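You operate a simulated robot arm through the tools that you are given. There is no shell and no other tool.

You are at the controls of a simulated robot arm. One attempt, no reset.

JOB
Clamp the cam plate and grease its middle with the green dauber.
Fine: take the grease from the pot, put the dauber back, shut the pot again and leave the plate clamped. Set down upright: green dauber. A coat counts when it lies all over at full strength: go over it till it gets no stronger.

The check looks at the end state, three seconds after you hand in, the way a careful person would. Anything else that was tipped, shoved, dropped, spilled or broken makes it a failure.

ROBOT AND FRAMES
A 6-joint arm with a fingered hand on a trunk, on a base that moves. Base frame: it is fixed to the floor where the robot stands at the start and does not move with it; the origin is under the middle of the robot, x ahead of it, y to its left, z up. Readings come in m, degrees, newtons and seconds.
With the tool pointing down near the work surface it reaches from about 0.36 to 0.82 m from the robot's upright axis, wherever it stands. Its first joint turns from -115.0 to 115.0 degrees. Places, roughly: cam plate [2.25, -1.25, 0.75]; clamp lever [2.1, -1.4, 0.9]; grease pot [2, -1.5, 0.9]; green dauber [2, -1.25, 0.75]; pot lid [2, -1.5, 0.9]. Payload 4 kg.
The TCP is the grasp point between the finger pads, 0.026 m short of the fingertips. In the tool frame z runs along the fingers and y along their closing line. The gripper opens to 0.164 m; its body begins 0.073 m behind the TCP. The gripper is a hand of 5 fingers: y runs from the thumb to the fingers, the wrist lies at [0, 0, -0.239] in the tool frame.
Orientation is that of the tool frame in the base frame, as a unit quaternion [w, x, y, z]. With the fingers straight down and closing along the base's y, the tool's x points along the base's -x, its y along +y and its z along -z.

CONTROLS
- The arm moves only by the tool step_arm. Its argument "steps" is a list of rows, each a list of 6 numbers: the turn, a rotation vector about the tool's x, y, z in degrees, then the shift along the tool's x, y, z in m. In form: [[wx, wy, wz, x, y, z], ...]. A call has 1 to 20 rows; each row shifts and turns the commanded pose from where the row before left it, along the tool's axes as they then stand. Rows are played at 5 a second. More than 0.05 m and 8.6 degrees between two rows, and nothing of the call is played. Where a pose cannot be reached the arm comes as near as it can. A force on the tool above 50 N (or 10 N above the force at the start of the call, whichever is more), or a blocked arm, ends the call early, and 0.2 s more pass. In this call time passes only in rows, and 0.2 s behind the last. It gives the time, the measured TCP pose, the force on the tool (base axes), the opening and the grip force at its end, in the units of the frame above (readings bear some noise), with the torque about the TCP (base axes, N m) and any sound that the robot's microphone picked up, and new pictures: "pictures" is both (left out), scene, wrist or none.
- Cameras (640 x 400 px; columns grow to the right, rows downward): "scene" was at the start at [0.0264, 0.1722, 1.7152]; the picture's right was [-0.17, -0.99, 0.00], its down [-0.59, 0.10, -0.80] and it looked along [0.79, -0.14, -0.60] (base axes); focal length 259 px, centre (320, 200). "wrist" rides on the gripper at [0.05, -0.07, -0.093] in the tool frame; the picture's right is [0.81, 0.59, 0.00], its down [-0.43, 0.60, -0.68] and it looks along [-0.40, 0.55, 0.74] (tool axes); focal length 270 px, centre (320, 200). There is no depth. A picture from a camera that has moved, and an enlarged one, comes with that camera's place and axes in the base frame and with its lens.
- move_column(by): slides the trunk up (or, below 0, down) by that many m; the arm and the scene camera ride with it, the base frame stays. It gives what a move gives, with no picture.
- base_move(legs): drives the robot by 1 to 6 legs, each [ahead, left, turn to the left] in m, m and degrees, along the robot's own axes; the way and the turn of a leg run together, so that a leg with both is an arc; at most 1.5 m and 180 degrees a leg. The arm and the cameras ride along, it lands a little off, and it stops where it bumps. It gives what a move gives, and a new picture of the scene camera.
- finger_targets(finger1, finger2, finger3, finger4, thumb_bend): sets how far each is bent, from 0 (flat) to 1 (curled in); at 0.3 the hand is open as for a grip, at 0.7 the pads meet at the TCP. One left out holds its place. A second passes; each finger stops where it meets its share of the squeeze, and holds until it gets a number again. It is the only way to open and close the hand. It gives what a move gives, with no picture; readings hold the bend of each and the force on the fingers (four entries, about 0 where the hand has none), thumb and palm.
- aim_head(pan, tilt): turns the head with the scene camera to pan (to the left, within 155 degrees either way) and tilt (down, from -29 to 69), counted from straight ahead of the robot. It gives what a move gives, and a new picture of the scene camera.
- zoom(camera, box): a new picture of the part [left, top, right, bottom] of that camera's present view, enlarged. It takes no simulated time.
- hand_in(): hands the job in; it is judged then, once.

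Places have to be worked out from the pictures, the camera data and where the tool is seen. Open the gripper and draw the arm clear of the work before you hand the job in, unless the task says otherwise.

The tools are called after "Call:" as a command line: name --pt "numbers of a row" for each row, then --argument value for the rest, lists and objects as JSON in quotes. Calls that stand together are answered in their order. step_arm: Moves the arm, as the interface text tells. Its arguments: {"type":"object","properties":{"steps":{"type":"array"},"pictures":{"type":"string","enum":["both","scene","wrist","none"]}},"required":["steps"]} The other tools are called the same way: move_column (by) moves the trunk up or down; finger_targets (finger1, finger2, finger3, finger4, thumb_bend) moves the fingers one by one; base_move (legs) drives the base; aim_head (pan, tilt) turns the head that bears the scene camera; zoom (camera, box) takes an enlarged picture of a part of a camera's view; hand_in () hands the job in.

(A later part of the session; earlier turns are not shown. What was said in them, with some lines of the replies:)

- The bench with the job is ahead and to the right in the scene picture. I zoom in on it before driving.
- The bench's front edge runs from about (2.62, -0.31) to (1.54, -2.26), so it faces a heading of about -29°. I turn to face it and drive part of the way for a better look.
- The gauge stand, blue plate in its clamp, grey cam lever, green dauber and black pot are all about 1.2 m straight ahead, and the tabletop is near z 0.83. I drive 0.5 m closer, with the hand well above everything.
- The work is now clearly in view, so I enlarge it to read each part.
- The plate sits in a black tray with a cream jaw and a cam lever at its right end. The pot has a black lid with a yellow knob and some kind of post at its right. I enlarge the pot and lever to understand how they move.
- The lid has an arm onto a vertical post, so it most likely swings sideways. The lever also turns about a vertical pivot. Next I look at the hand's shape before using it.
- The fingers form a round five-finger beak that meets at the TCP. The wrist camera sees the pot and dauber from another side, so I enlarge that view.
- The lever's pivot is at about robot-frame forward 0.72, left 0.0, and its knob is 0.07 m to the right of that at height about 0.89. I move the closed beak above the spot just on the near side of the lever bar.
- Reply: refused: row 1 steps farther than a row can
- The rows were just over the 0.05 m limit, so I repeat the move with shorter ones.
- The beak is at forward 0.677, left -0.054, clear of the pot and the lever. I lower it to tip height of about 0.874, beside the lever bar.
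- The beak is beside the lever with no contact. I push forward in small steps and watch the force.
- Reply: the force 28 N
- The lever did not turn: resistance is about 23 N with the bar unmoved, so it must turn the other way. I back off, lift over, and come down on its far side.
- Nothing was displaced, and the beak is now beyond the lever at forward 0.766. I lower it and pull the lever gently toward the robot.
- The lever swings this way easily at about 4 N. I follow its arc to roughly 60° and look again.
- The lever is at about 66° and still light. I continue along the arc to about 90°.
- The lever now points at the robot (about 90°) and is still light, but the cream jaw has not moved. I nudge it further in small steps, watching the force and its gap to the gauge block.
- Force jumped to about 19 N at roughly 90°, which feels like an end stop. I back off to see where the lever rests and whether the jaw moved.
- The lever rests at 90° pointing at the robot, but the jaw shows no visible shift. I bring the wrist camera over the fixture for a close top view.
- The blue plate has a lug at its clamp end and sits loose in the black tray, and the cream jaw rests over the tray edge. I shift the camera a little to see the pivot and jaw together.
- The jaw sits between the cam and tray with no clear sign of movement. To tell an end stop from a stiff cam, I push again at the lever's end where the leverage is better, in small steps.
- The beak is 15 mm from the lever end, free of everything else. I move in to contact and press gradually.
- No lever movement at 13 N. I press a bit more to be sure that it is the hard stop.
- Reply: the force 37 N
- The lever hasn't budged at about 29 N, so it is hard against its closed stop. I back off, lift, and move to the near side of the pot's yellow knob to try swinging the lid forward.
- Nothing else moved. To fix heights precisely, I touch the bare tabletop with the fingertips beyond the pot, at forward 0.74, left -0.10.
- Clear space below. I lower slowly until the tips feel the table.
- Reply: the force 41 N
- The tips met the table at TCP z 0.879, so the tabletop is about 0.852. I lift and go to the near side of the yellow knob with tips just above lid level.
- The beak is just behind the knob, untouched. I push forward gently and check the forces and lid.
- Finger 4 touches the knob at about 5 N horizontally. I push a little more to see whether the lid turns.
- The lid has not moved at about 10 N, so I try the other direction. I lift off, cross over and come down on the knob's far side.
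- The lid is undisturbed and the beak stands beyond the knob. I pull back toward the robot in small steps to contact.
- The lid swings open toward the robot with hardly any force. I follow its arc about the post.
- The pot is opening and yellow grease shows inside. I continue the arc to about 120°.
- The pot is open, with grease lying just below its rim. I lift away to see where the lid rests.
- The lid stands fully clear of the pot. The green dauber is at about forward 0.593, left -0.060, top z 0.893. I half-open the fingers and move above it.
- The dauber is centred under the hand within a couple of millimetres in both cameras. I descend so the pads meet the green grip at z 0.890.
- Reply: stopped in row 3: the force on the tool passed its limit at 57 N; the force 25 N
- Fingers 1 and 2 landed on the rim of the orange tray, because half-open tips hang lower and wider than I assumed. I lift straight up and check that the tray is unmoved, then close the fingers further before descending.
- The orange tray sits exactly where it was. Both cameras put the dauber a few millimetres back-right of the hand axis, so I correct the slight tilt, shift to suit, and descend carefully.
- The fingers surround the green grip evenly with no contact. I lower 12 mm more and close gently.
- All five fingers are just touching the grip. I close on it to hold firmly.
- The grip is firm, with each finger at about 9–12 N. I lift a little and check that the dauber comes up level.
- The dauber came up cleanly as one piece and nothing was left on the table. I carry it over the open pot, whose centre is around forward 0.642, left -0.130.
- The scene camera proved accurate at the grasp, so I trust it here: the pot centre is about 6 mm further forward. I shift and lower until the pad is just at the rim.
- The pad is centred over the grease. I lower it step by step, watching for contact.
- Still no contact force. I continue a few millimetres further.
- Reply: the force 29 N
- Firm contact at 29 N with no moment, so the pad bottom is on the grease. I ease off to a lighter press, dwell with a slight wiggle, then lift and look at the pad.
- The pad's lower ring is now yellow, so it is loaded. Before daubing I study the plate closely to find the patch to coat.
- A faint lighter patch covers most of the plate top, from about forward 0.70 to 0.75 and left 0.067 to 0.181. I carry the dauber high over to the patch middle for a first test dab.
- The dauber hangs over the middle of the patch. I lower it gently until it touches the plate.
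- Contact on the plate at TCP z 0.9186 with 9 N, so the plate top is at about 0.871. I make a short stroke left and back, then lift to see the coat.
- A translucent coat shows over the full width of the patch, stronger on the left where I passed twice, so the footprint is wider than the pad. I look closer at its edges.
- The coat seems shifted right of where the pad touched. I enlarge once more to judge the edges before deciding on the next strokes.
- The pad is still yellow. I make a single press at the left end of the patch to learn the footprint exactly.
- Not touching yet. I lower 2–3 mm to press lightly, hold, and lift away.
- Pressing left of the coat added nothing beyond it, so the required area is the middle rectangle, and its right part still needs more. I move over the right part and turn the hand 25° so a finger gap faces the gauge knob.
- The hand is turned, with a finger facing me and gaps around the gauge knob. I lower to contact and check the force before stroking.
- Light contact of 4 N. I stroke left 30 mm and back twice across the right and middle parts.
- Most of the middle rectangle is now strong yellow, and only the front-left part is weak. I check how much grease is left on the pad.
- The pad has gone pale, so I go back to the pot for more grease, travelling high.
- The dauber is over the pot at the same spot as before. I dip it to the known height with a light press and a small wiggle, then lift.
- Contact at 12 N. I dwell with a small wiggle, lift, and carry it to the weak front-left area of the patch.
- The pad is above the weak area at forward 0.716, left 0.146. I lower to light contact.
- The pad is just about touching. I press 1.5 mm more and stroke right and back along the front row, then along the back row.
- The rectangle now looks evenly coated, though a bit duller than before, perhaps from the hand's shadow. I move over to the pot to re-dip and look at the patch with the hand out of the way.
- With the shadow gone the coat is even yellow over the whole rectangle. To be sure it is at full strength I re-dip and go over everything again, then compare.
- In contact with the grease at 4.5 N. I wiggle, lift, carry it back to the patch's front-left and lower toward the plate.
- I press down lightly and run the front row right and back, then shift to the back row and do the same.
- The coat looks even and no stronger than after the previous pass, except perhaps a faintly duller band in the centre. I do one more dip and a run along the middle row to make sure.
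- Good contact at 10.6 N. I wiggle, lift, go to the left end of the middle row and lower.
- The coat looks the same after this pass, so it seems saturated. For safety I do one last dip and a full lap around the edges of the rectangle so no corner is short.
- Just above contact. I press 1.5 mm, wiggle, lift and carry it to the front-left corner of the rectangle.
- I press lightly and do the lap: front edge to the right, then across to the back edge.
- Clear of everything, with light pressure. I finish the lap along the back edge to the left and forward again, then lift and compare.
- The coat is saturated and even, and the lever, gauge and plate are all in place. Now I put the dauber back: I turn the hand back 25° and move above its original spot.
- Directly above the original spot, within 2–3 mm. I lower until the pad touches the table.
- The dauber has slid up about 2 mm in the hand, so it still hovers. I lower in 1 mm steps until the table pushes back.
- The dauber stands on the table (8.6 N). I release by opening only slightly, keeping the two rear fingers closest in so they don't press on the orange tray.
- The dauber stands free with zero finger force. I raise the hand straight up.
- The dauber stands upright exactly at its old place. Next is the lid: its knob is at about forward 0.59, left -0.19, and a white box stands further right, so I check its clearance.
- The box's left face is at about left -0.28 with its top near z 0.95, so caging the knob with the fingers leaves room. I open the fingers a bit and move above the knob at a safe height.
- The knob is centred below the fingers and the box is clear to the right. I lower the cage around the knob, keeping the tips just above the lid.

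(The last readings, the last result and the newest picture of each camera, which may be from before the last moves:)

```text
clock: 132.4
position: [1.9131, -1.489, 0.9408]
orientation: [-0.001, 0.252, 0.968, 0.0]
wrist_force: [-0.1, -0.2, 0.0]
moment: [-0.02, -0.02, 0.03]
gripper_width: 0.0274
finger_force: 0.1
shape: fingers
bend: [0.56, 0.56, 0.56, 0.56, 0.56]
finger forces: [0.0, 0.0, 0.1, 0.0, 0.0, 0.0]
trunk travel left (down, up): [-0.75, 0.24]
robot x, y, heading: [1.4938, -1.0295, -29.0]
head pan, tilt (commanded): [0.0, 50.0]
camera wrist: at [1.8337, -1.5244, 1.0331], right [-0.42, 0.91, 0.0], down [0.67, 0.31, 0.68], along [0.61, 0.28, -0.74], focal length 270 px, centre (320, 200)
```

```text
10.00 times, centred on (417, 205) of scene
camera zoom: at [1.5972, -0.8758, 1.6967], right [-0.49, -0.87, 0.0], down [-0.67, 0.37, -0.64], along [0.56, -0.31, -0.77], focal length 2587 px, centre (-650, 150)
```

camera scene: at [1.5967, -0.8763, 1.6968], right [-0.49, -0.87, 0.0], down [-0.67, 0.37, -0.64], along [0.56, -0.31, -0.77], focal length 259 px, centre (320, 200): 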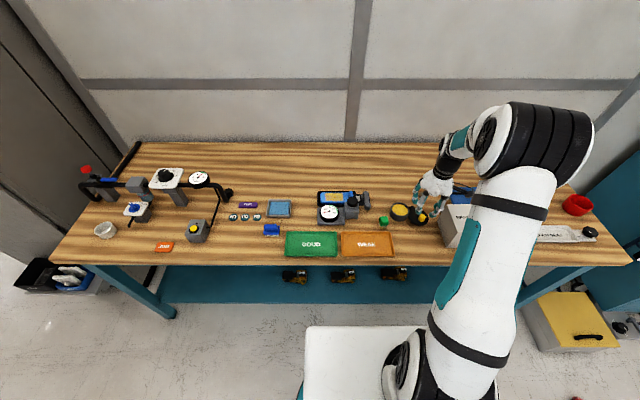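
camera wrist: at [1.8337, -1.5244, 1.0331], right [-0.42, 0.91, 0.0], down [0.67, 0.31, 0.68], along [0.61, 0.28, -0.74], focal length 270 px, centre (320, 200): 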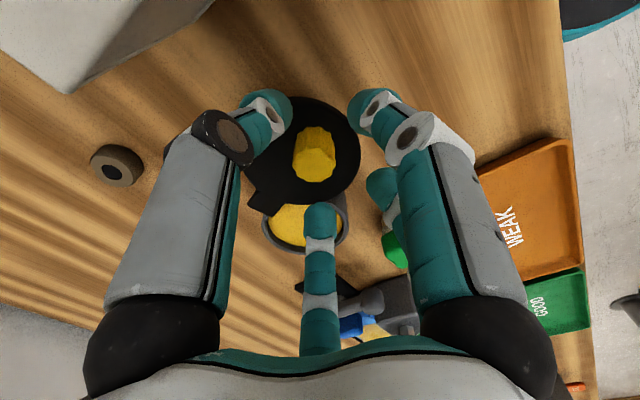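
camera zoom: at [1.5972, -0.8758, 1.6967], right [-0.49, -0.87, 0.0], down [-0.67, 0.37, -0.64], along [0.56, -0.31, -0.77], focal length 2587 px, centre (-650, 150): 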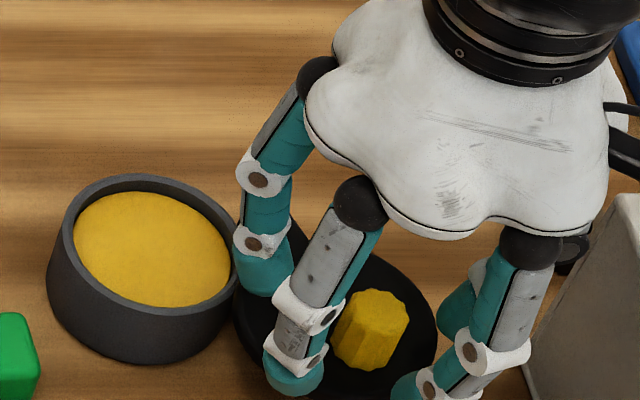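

The knob is inside the finger cage. I lower 4 mm more and close the fingers to a loose cage around it.

Call:
step_arm --pt "0 0 0 0 0 0.004" --pictures "none"

Call:
finger_targets --finger1 0.62 --finger2 0.62 --finger3 0.62 --finger4 0.62 --thumb_bend 0.62

Call:
zoom --camera "scene" --box '[385, 190, 449, 230]'

Call:
zoom --camera "wrist" --box '[200, 60, 440, 210]'

```text
clock: 132.8
position: [1.9135, -1.4884, 0.9356]
orientation: [-0.001, 0.253, 0.968, 0.0]
wrist_force: [0.9, -0.1, -0.5]
moment: [0.0, 0.0, -0.04]
gripper_width: 0.0275
finger_force: 0.1
shape: fingers
bend: [0.56, 0.56, 0.56, 0.56, 0.56]
finger forces: [0.1, 0.0, 0.0, 0.0, 0.1, 0.0]
trunk travel left (down, up): [-0.75, 0.24]
robot x, y, heading: [1.4906, -1.0303, -29.5]
head pan, tilt (commanded): [0.0, 50.0]
```

```text
clock: 133.8
position: [1.9139, -1.4878, 0.9371]
orientation: [-0.001, 0.253, 0.967, 0.0]
wrist_force: [-1.2, -0.2, 0.5]
moment: [0.03, -0.03, 0.0]
gripper_width: 0.0134
finger_force: 0.0
shape: fingers
bend: [0.62, 0.62, 0.62, 0.62, 0.62]
finger forces: [0.0, 0.0, 0.0, 0.1, 0.1, 0.0]
trunk travel left (down, up): [-0.75, 0.24]
robot x, y, heading: [1.4916, -1.0294, -29.0]
head pan, tilt (commanded): [0.0, 50.0]
```

```text
10.00 times, centred on (417, 210) of scene
camera zoom: at [1.597, -0.8756, 1.6967], right [-0.49, -0.87, 0.0], down [-0.67, 0.37, -0.64], along [0.56, -0.31, -0.77], focal length 2587 px, centre (-650, 100)
```

zoom: 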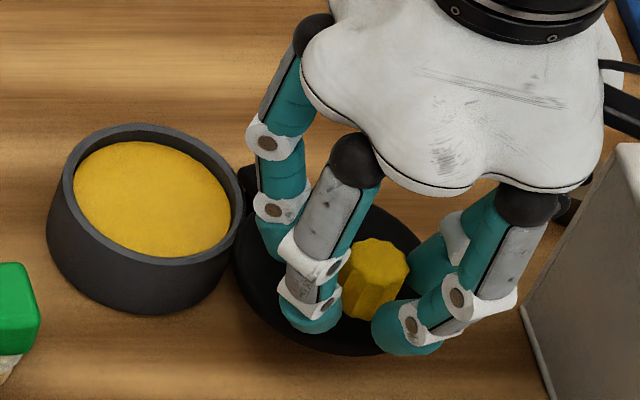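

```text
2.67 times, centred on (320, 135) of wrist
camera zoom: at [1.8338, -1.524, 1.0296], right [-0.42, 0.91, 0.0], down [0.67, 0.31, 0.68], along [0.61, 0.28, -0.74], focal length 721 px, centre (320, 373)
```

zoom: 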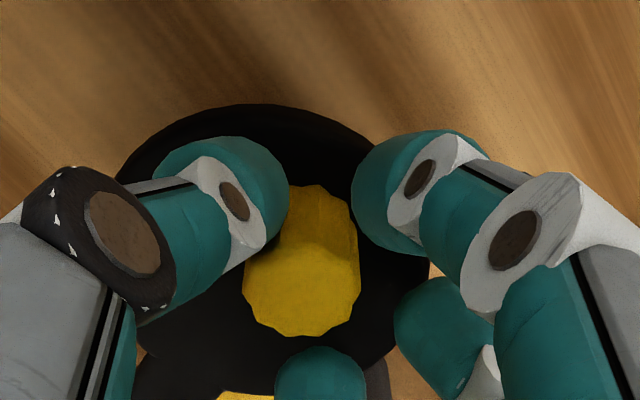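

The knob is loosely caged. I swing it back along the arc around the post, first half.

Call:
step_arm --pt "0 0 0 0.0023 0.0088 0" --pt "0 0 0 0.0007 0.0092 0" --pt "0 0 0 -0.0007 0.0092 0" --pt "0 0 0 -0.0022 0.009 0" --pt "0 0 0 -0.0035 0.0086 0" --pt "0 0 0 -0.0049 0.0079 0" --pictures "wrist"

Call:
zoom --camera "scene" --box '[375, 185, 439, 225]'

```text
clock: 135.2
position: [1.9455, -1.4463, 0.9376]
orientation: [0.0, 0.253, 0.968, 0.0]
wrist_force: [-0.4, -0.2, -0.1]
moment: [0.02, 0.03, 0.03]
gripper_width: 0.0137
finger_force: 0.3
shape: fingers
bend: [0.62, 0.62, 0.62, 0.62, 0.62]
finger forces: [0.1, 0.0, 0.1, 0.0, 0.1, 0.0]
trunk travel left (down, up): [-0.75, 0.24]
robot x, y, heading: [1.4882, -1.0295, -29.2]
head pan, tilt (commanded): [0.0, 50.0]
camera wrist: at [1.8669, -1.4825, 1.03], right [-0.42, 0.91, 0.0], down [0.67, 0.31, 0.68], along [0.61, 0.28, -0.74], focal length 270 px, centre (320, 200)
```

wrist: 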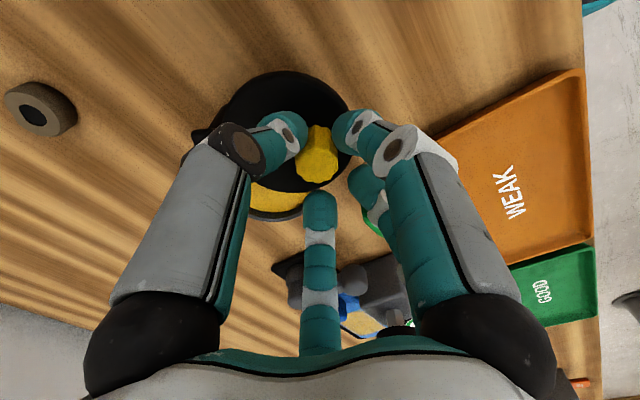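

```text
10.00 times, centred on (407, 205) of scene
camera zoom: at [1.5972, -0.8755, 1.6967], right [-0.49, -0.87, 0.0], down [-0.67, 0.37, -0.64], along [0.56, -0.31, -0.77], focal length 2587 px, centre (-550, 150)
```

zoom: 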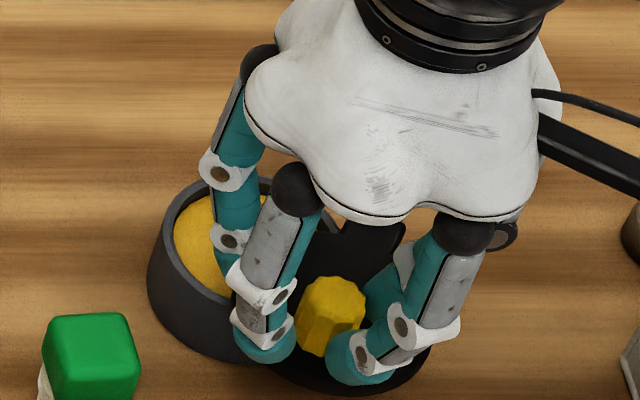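

The lid follows with almost no force. I continue the arc toward closed.

Call:
step_arm --pt "0 0 0 -0.006 0.007 0" --pt "0 0 0 -0.007 0.006 0" --pt "0 0 0 -0.0079 0.0049 0" --pt "0 0 0 -0.0086 0.0035 0" --pt "0 0 0 -0.009 0.0022 0" --pt "0 0 0 -0.0092 0.0007 0" --pictures "wrist"

Call:
zoom --camera "scene" --box '[370, 182, 434, 222]'

```text
clock: 136.6
position: [1.9994, -1.4485, 0.9374]
orientation: [-0.002, 0.254, 0.967, 0.001]
wrist_force: [-0.6, 0.6, -0.3]
moment: [-0.01, -0.02, -0.01]
gripper_width: 0.0133
finger_force: 0.0
shape: fingers
bend: [0.62, 0.62, 0.62, 0.62, 0.62]
finger forces: [0.0, 0.0, 0.1, 0.0, 0.0, 0.0]
trunk travel left (down, up): [-0.75, 0.24]
robot x, y, heading: [1.4854, -1.0334, -28.8]
head pan, tilt (commanded): [0.0, 50.0]
camera wrist: at [1.9205, -1.4846, 1.0296], right [-0.42, 0.91, 0.0], down [0.67, 0.31, 0.68], along [0.61, 0.28, -0.74], focal length 270 px, centre (320, 200)
```

wrist: 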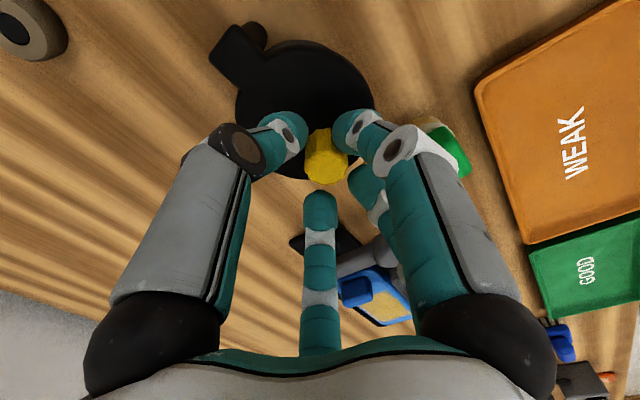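

```text
10.00 times, centred on (402, 202) of scene
camera zoom: at [1.5973, -0.8757, 1.6967], right [-0.49, -0.87, 0.0], down [-0.67, 0.37, -0.64], along [0.56, -0.31, -0.77], focal length 2587 px, centre (-500, 180)
```

zoom: 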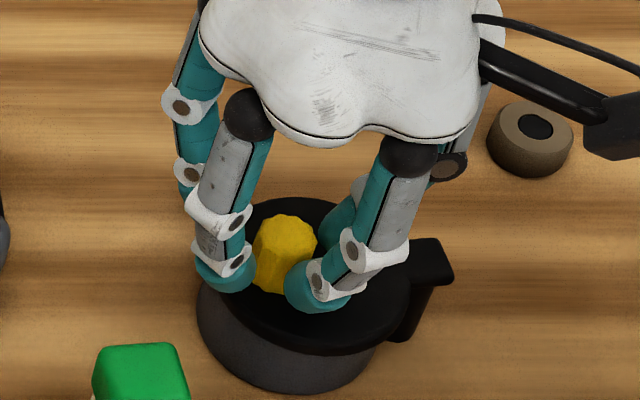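

The lid is nearly shut. I push forward a few more millimetres until it meets its stop.

Call:
step_arm --pt "0 0 0 -0.005 0 0" --pt "0 0 0 -0.004 0 0" --pt "0 0 0 -0.003 0 0" --pictures "none"

Call:
zoom --camera "scene" --box '[370, 182, 434, 222]'

```text
clock: 137.4
position: [2.0081, -1.454, 0.9375]
orientation: [-0.001, 0.253, 0.967, 0.001]
wrist_force: [-1.5, -0.2, -0.5]
moment: [0.0, 0.05, -0.01]
gripper_width: 0.0154
finger_force: 1.1
shape: fingers
bend: [0.61, 0.62, 0.62, 0.62, 0.62]
finger forces: [1.8, 0.1, 0.0, 0.0, 0.0, 0.1]
trunk travel left (down, up): [-0.75, 0.24]
robot x, y, heading: [1.4897, -1.0304, -29.4]
head pan, tilt (commanded): [0.0, 50.0]
```

```text
10.00 times, centred on (402, 202) of scene
camera zoom: at [1.5968, -0.8754, 1.6967], right [-0.49, -0.87, 0.0], down [-0.67, 0.37, -0.64], along [0.56, -0.31, -0.77], focal length 2587 px, centre (-500, 180)
```

zoom: 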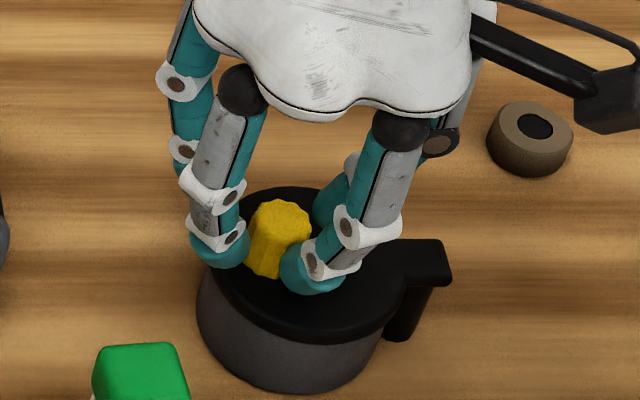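

The knob is back at its original image position and finger 1 feels 1.8 N. I nudge 3 mm more to confirm the stop.

Call:
step_arm --pt "0 0 0 -0.0015 0 0" --pt "0 0 0 -0.0015 0 0" --pictures "none"

Call:
zoom --camera "scene" --box '[370, 182, 434, 222]'

```text
clock: 138.0
position: [2.0122, -1.4557, 0.9371]
orientation: [-0.001, 0.254, 0.967, 0.001]
wrist_force: [-2.6, 2.2, 2.1]
moment: [0.05, 0.07, -0.05]
gripper_width: 0.0169
finger_force: 2.0
shape: fingers
bend: [0.6, 0.62, 0.62, 0.62, 0.62]
finger forces: [3.1, 0.0, 0.1, 0.0, 0.0, 0.0]
trunk travel left (down, up): [-0.75, 0.24]
robot x, y, heading: [1.4897, -1.0339, -29.4]
head pan, tilt (commanded): [0.0, 50.0]
```

```text
10.00 times, centred on (402, 202) of scene
camera zoom: at [1.5966, -0.8752, 1.6967], right [-0.49, -0.87, 0.0], down [-0.67, 0.37, -0.64], along [0.56, -0.31, -0.77], focal length 2587 px, centre (-500, 180)
```

zoom: 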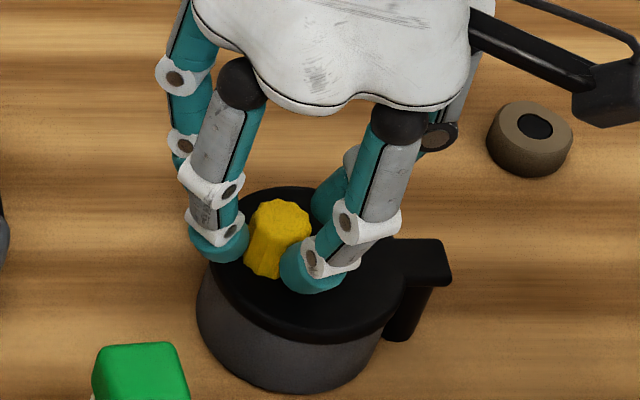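

The lid is against its closed stop. I back off a little, open the fingers slightly, and lift straight up.

Call:
step_arm --pt "0 0 0 0.005 0 0" --pt "0 0 0 0.004 -0.001 -0.001" --pictures "none"

Call:
finger_targets --finger1 0.58 --finger2 0.58 --finger3 0.58 --finger4 0.58 --thumb_bend 0.58

Call:
step_arm --pt "0 0 0 0 0 -0.015" --pt "0 0 0 0 0 -0.03" --pt "0 0 0 0 0 -0.045" --pt "0 0 0 0 0 -0.045" --pt "0 0 0 0 0 -0.045" --pictures "both"

Call:
zoom --camera "scene" --box '[305, 170, 433, 250]'

Call:
zoom --camera "scene" --box '[360, 180, 424, 220]'

```text
clock: 138.6
position: [2.0039, -1.4512, 0.9387]
orientation: [-0.001, 0.252, 0.968, 0.001]
wrist_force: [0.3, -0.2, -0.5]
moment: [-0.03, -0.01, 0.03]
gripper_width: 0.0135
finger_force: 0.0
shape: fingers
bend: [0.62, 0.62, 0.62, 0.62, 0.62]
finger forces: [0.0, 0.1, 0.0, 0.1, 0.1, 0.0]
trunk travel left (down, up): [-0.75, 0.24]
robot x, y, heading: [1.4907, -1.0312, -29.3]
head pan, tilt (commanded): [0.0, 50.0]
```

```text
clock: 139.6
position: [2.003, -1.4527, 0.9381]
orientation: [-0.001, 0.253, 0.967, 0.001]
wrist_force: [0.4, 0.9, -0.4]
moment: [0.02, 0.02, 0.01]
gripper_width: 0.0247
finger_force: 0.0
shape: fingers
bend: [0.57, 0.57, 0.57, 0.57, 0.57]
finger forces: [0.0, 0.1, 0.0, 0.0, 0.0, 0.0]
trunk travel left (down, up): [-0.75, 0.24]
robot x, y, heading: [1.4914, -1.0315, -29.2]
head pan, tilt (commanded): [0.0, 50.0]
```

```text
clock: 140.8
position: [2.0032, -1.4521, 1.1195]
orientation: [0.0, 0.253, 0.967, 0.0]
wrist_force: [0.2, 0.8, 0.3]
moment: [0.0, -0.02, -0.05]
gripper_width: 0.0251
finger_force: 0.1
shape: fingers
bend: [0.57, 0.57, 0.57, 0.57, 0.57]
finger forces: [0.0, 0.0, 0.0, 0.0, 0.1, 0.0]
trunk travel left (down, up): [-0.75, 0.24]
robot x, y, heading: [1.4914, -1.0321, -29.0]
head pan, tilt (commanded): [0.0, 50.0]
camera scene: at [1.5963, -0.8749, 1.6966], right [-0.49, -0.87, 0.0], down [-0.67, 0.37, -0.64], along [0.56, -0.31, -0.77], focal length 259 px, centre (320, 200)
camera wrist: at [1.9246, -1.4887, 1.212], right [-0.42, 0.91, 0.0], down [0.67, 0.31, 0.68], along [0.61, 0.28, -0.74], focal length 270 px, centre (320, 200)
```

scene: 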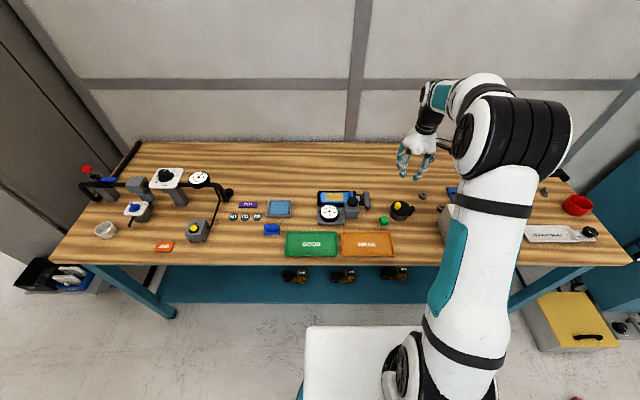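
wrist: 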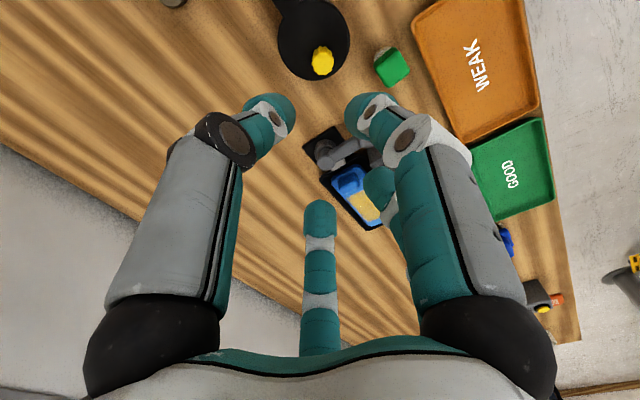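

```text
5.00 times, centred on (369, 210) of scene
camera zoom: at [1.5963, -0.8749, 1.6966], right [-0.49, -0.87, 0.0], down [-0.67, 0.37, -0.64], along [0.56, -0.31, -0.77], focal length 1294 px, centre (75, 150)
```

zoom: 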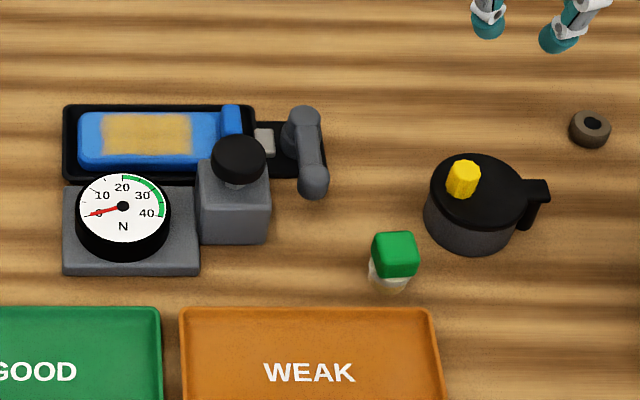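

```text
10.00 times, centred on (392, 200) of scene
camera zoom: at [1.5963, -0.8749, 1.6966], right [-0.49, -0.87, 0.0], down [-0.67, 0.37, -0.64], along [0.56, -0.31, -0.77], focal length 2587 px, centre (-400, 200)
```

zoom: 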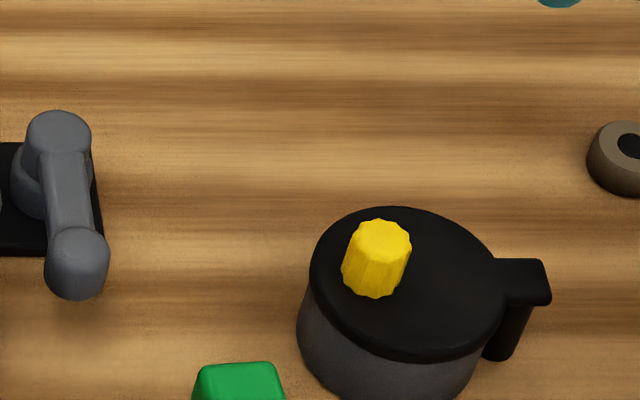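

The lid looks exactly as it did at the start, and dauber, tray and gauge are in place. I compare the clamp with its first picture and check the coat again.

Call:
zoom --camera "scene" --box '[348, 184, 388, 209]'

Call:
zoom --camera "scene" --box '[312, 186, 360, 216]'

Call:
zoom --camera "scene" --box '[365, 210, 405, 235]'

```text
16.00 times, centred on (368, 196) of scene
camera zoom: at [1.5963, -0.8749, 1.6966], right [-0.49, -0.87, 0.0], down [-0.67, 0.37, -0.64], along [0.56, -0.31, -0.77], focal length 4139 px, centre (-448, 256)
```

zoom: 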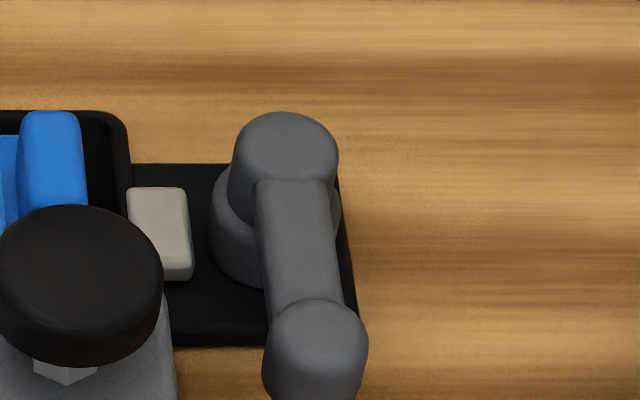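

```text
13.33 times, centred on (336, 201) of scene
camera zoom: at [1.5963, -0.8749, 1.6966], right [-0.49, -0.87, 0.0], down [-0.67, 0.37, -0.64], along [0.56, -0.31, -0.77], focal length 3449 px, centre (107, 187)
```

zoom: 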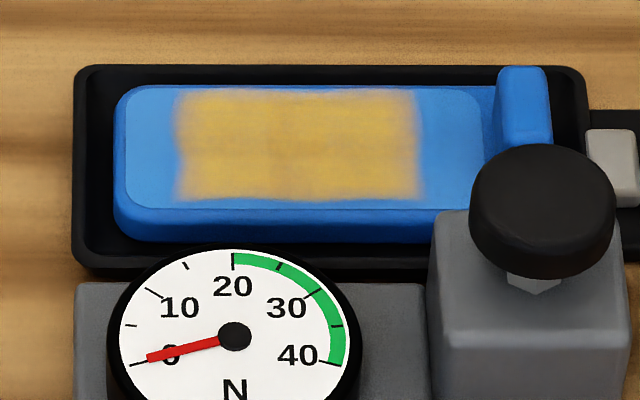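

```text
16.00 times, centred on (385, 222) of scene
camera zoom: at [1.5963, -0.8749, 1.6966], right [-0.49, -0.87, 0.0], down [-0.67, 0.37, -0.64], along [0.56, -0.31, -0.77], focal length 4139 px, centre (-720, -160)
```

zoom: 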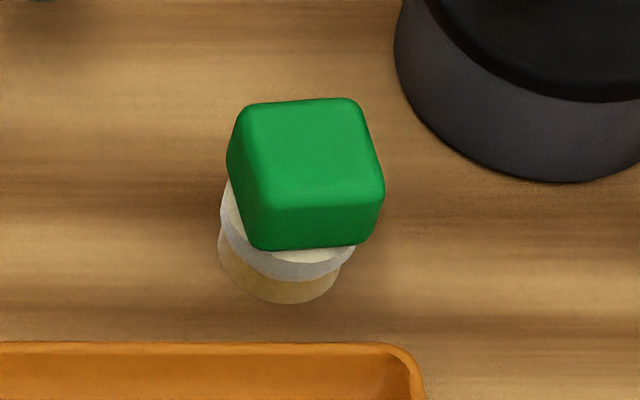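

The clamp, lever and dauber look right. I take one more close look at the coat's evenness, now fully lit, from the scene and wrist cameras.

Call:
zoom --camera "scene" --box '[319, 190, 343, 205]'

Call:
zoom --camera "wrist" --box '[320, 150, 400, 240]'

```text
16.00 times, centred on (331, 198) of scene
camera zoom: at [1.5963, -0.8749, 1.6966], right [-0.49, -0.87, 0.0], down [-0.67, 0.37, -0.64], along [0.56, -0.31, -0.77], focal length 4139 px, centre (144, 240)
```

zoom: 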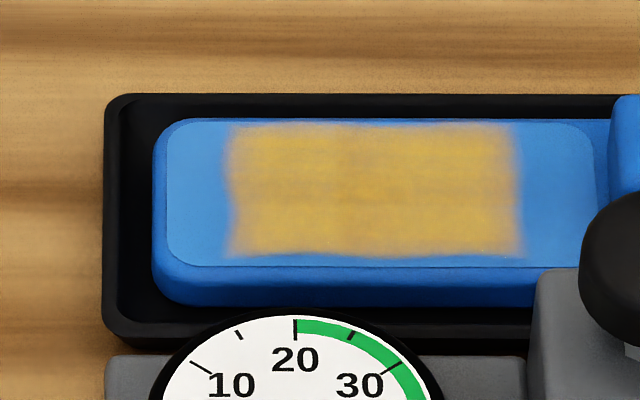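

```text
4.44 times, centred on (360, 195) of wrist
camera zoom: at [1.9246, -1.4887, 1.212], right [-0.42, 0.91, 0.0], down [0.67, 0.31, 0.68], along [0.61, 0.28, -0.74], focal length 1201 px, centre (142, 222)
```

zoom: 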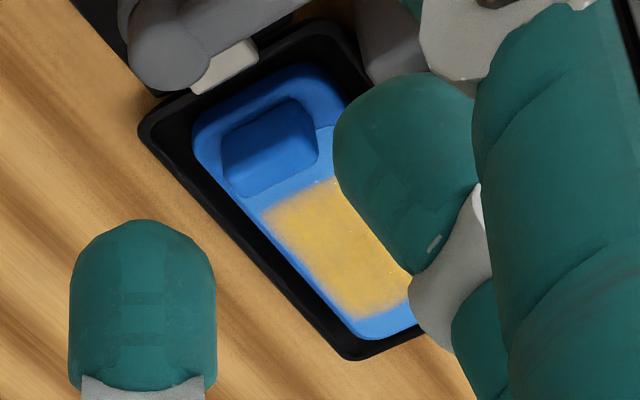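

The coat is even and saturated over the whole middle zone. I open the hand and draw the arm up and back from the work.

Call:
step_arm --pt "0 0 0 0.02 0 -0.03" --pt "0 0 0 0.03 0 -0.02" --pt "0 0 0 0.03 0 0" --pictures "none"

Call:
finger_targets --finger1 0.3 --finger2 0.3 --finger3 0.3 --finger4 0.3 --thumb_bend 0.3

Call:
base_move --legs '[[-0.3, 0, 0]]'

Call:
zoom --camera "scene" --box '[290, 130, 450, 230]'

```text
clock: 141.6
position: [1.9334, -1.4129, 1.1694]
orientation: [0.0, 0.253, 0.968, 0.001]
wrist_force: [0.5, -0.2, 0.1]
moment: [-0.02, 0.02, 0.01]
gripper_width: 0.0246
finger_force: 0.2
shape: fingers
bend: [0.57, 0.57, 0.57, 0.57, 0.57]
finger forces: [0.0, 0.1, 0.1, 0.0, 0.0, 0.1]
trunk travel left (down, up): [-0.75, 0.24]
robot x, y, heading: [1.4927, -1.0298, -29.3]
head pan, tilt (commanded): [0.0, 50.0]
```

```text
clock: 142.6
position: [1.9325, -1.4139, 1.1683]
orientation: [-0.002, 0.253, 0.968, 0.0]
wrist_force: [0.0, 0.3, -0.3]
moment: [0.02, 0.01, 0.0]
gripper_width: 0.0903
finger_force: 0.1
shape: fingers
bend: [0.3, 0.3, 0.3, 0.3, 0.3]
finger forces: [0.0, 0.0, 0.0, 0.0, 0.1, 0.1]
trunk travel left (down, up): [-0.75, 0.24]
robot x, y, heading: [1.4905, -1.0267, -29.0]
head pan, tilt (commanded): [0.0, 50.0]
```

```text
clock: 144.6
position: [1.6724, -1.2663, 1.1692]
orientation: [0.001, 0.252, 0.968, 0.0]
wrist_force: [-1.2, -0.2, 0.0]
moment: [-0.01, -0.04, 0.0]
gripper_width: 0.0904
finger_force: 0.1
shape: fingers
bend: [0.3, 0.3, 0.3, 0.3, 0.3]
finger forces: [0.0, 0.0, 0.0, 0.0, 0.0, 0.1]
trunk travel left (down, up): [-0.75, 0.24]
robot x, y, heading: [1.2266, -0.8853, -29.0]
head pan, tilt (commanded): [0.0, 50.0]
camera scene: at [1.3339, -0.7289, 1.6967], right [-0.49, -0.87, 0.0], down [-0.67, 0.37, -0.64], along [0.56, -0.31, -0.77], focal length 259 px, centre (320, 200)
```

scene: 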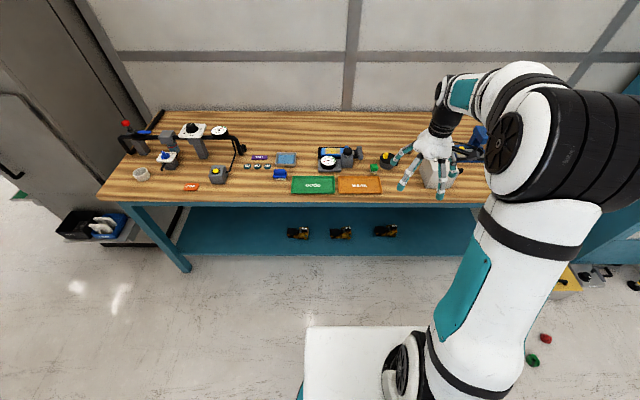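

```text
4.00 times, centred on (370, 180) of scene
camera zoom: at [1.3339, -0.7289, 1.6967], right [-0.49, -0.87, 0.0], down [-0.67, 0.37, -0.64], along [0.56, -0.31, -0.77], focal length 1035 px, centre (120, 280)
```

zoom: 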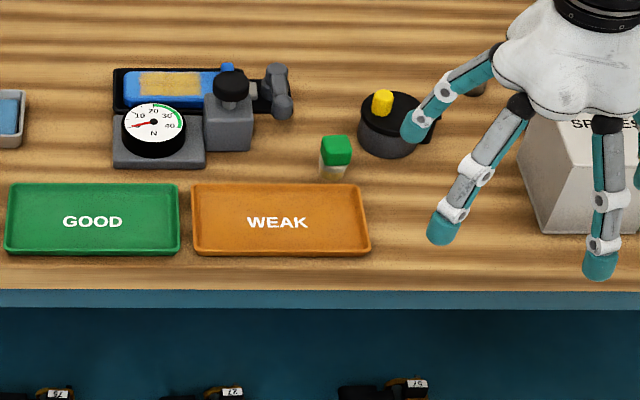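

The pot is shut, the dauber stands upright in its place, and the plate is clamped with an even coat. Nothing else was moved and the arm is clear, so I hand in.

Call:
hand_in

```text
The job is handed in.
```

The job is handed in. As far as I could see, everything asked for is done; I have no check result back.

- **Clamp:** I turned the clamp lever 90° to its end stop, and it stayed there when pushed with about 29 N. The clamp jaw showed no visible movement, so I'm relying on the lever being at its stop, not on seeing the plate gripped.
- **Grease:** I took grease from the pot five times and went over the middle rectangle of the plate. The last three passes left it looking even and no stronger.
- **Dauber:** it stands upright, within about a millimetre of its original spot. The pad still has some grease on it.
- **Pot:** the lid is back against its closed stop and looks the same as at the start.

While first reaching for the dauber, two fingers pressed on the rim of the orange "WEAK" tray. The push peaked at 57 N before the arm stopped. The tray did not move in the later pictures, and nothing else on the bench looked disturbed.

The hand is open, and the arm and base are drawn back from the work.
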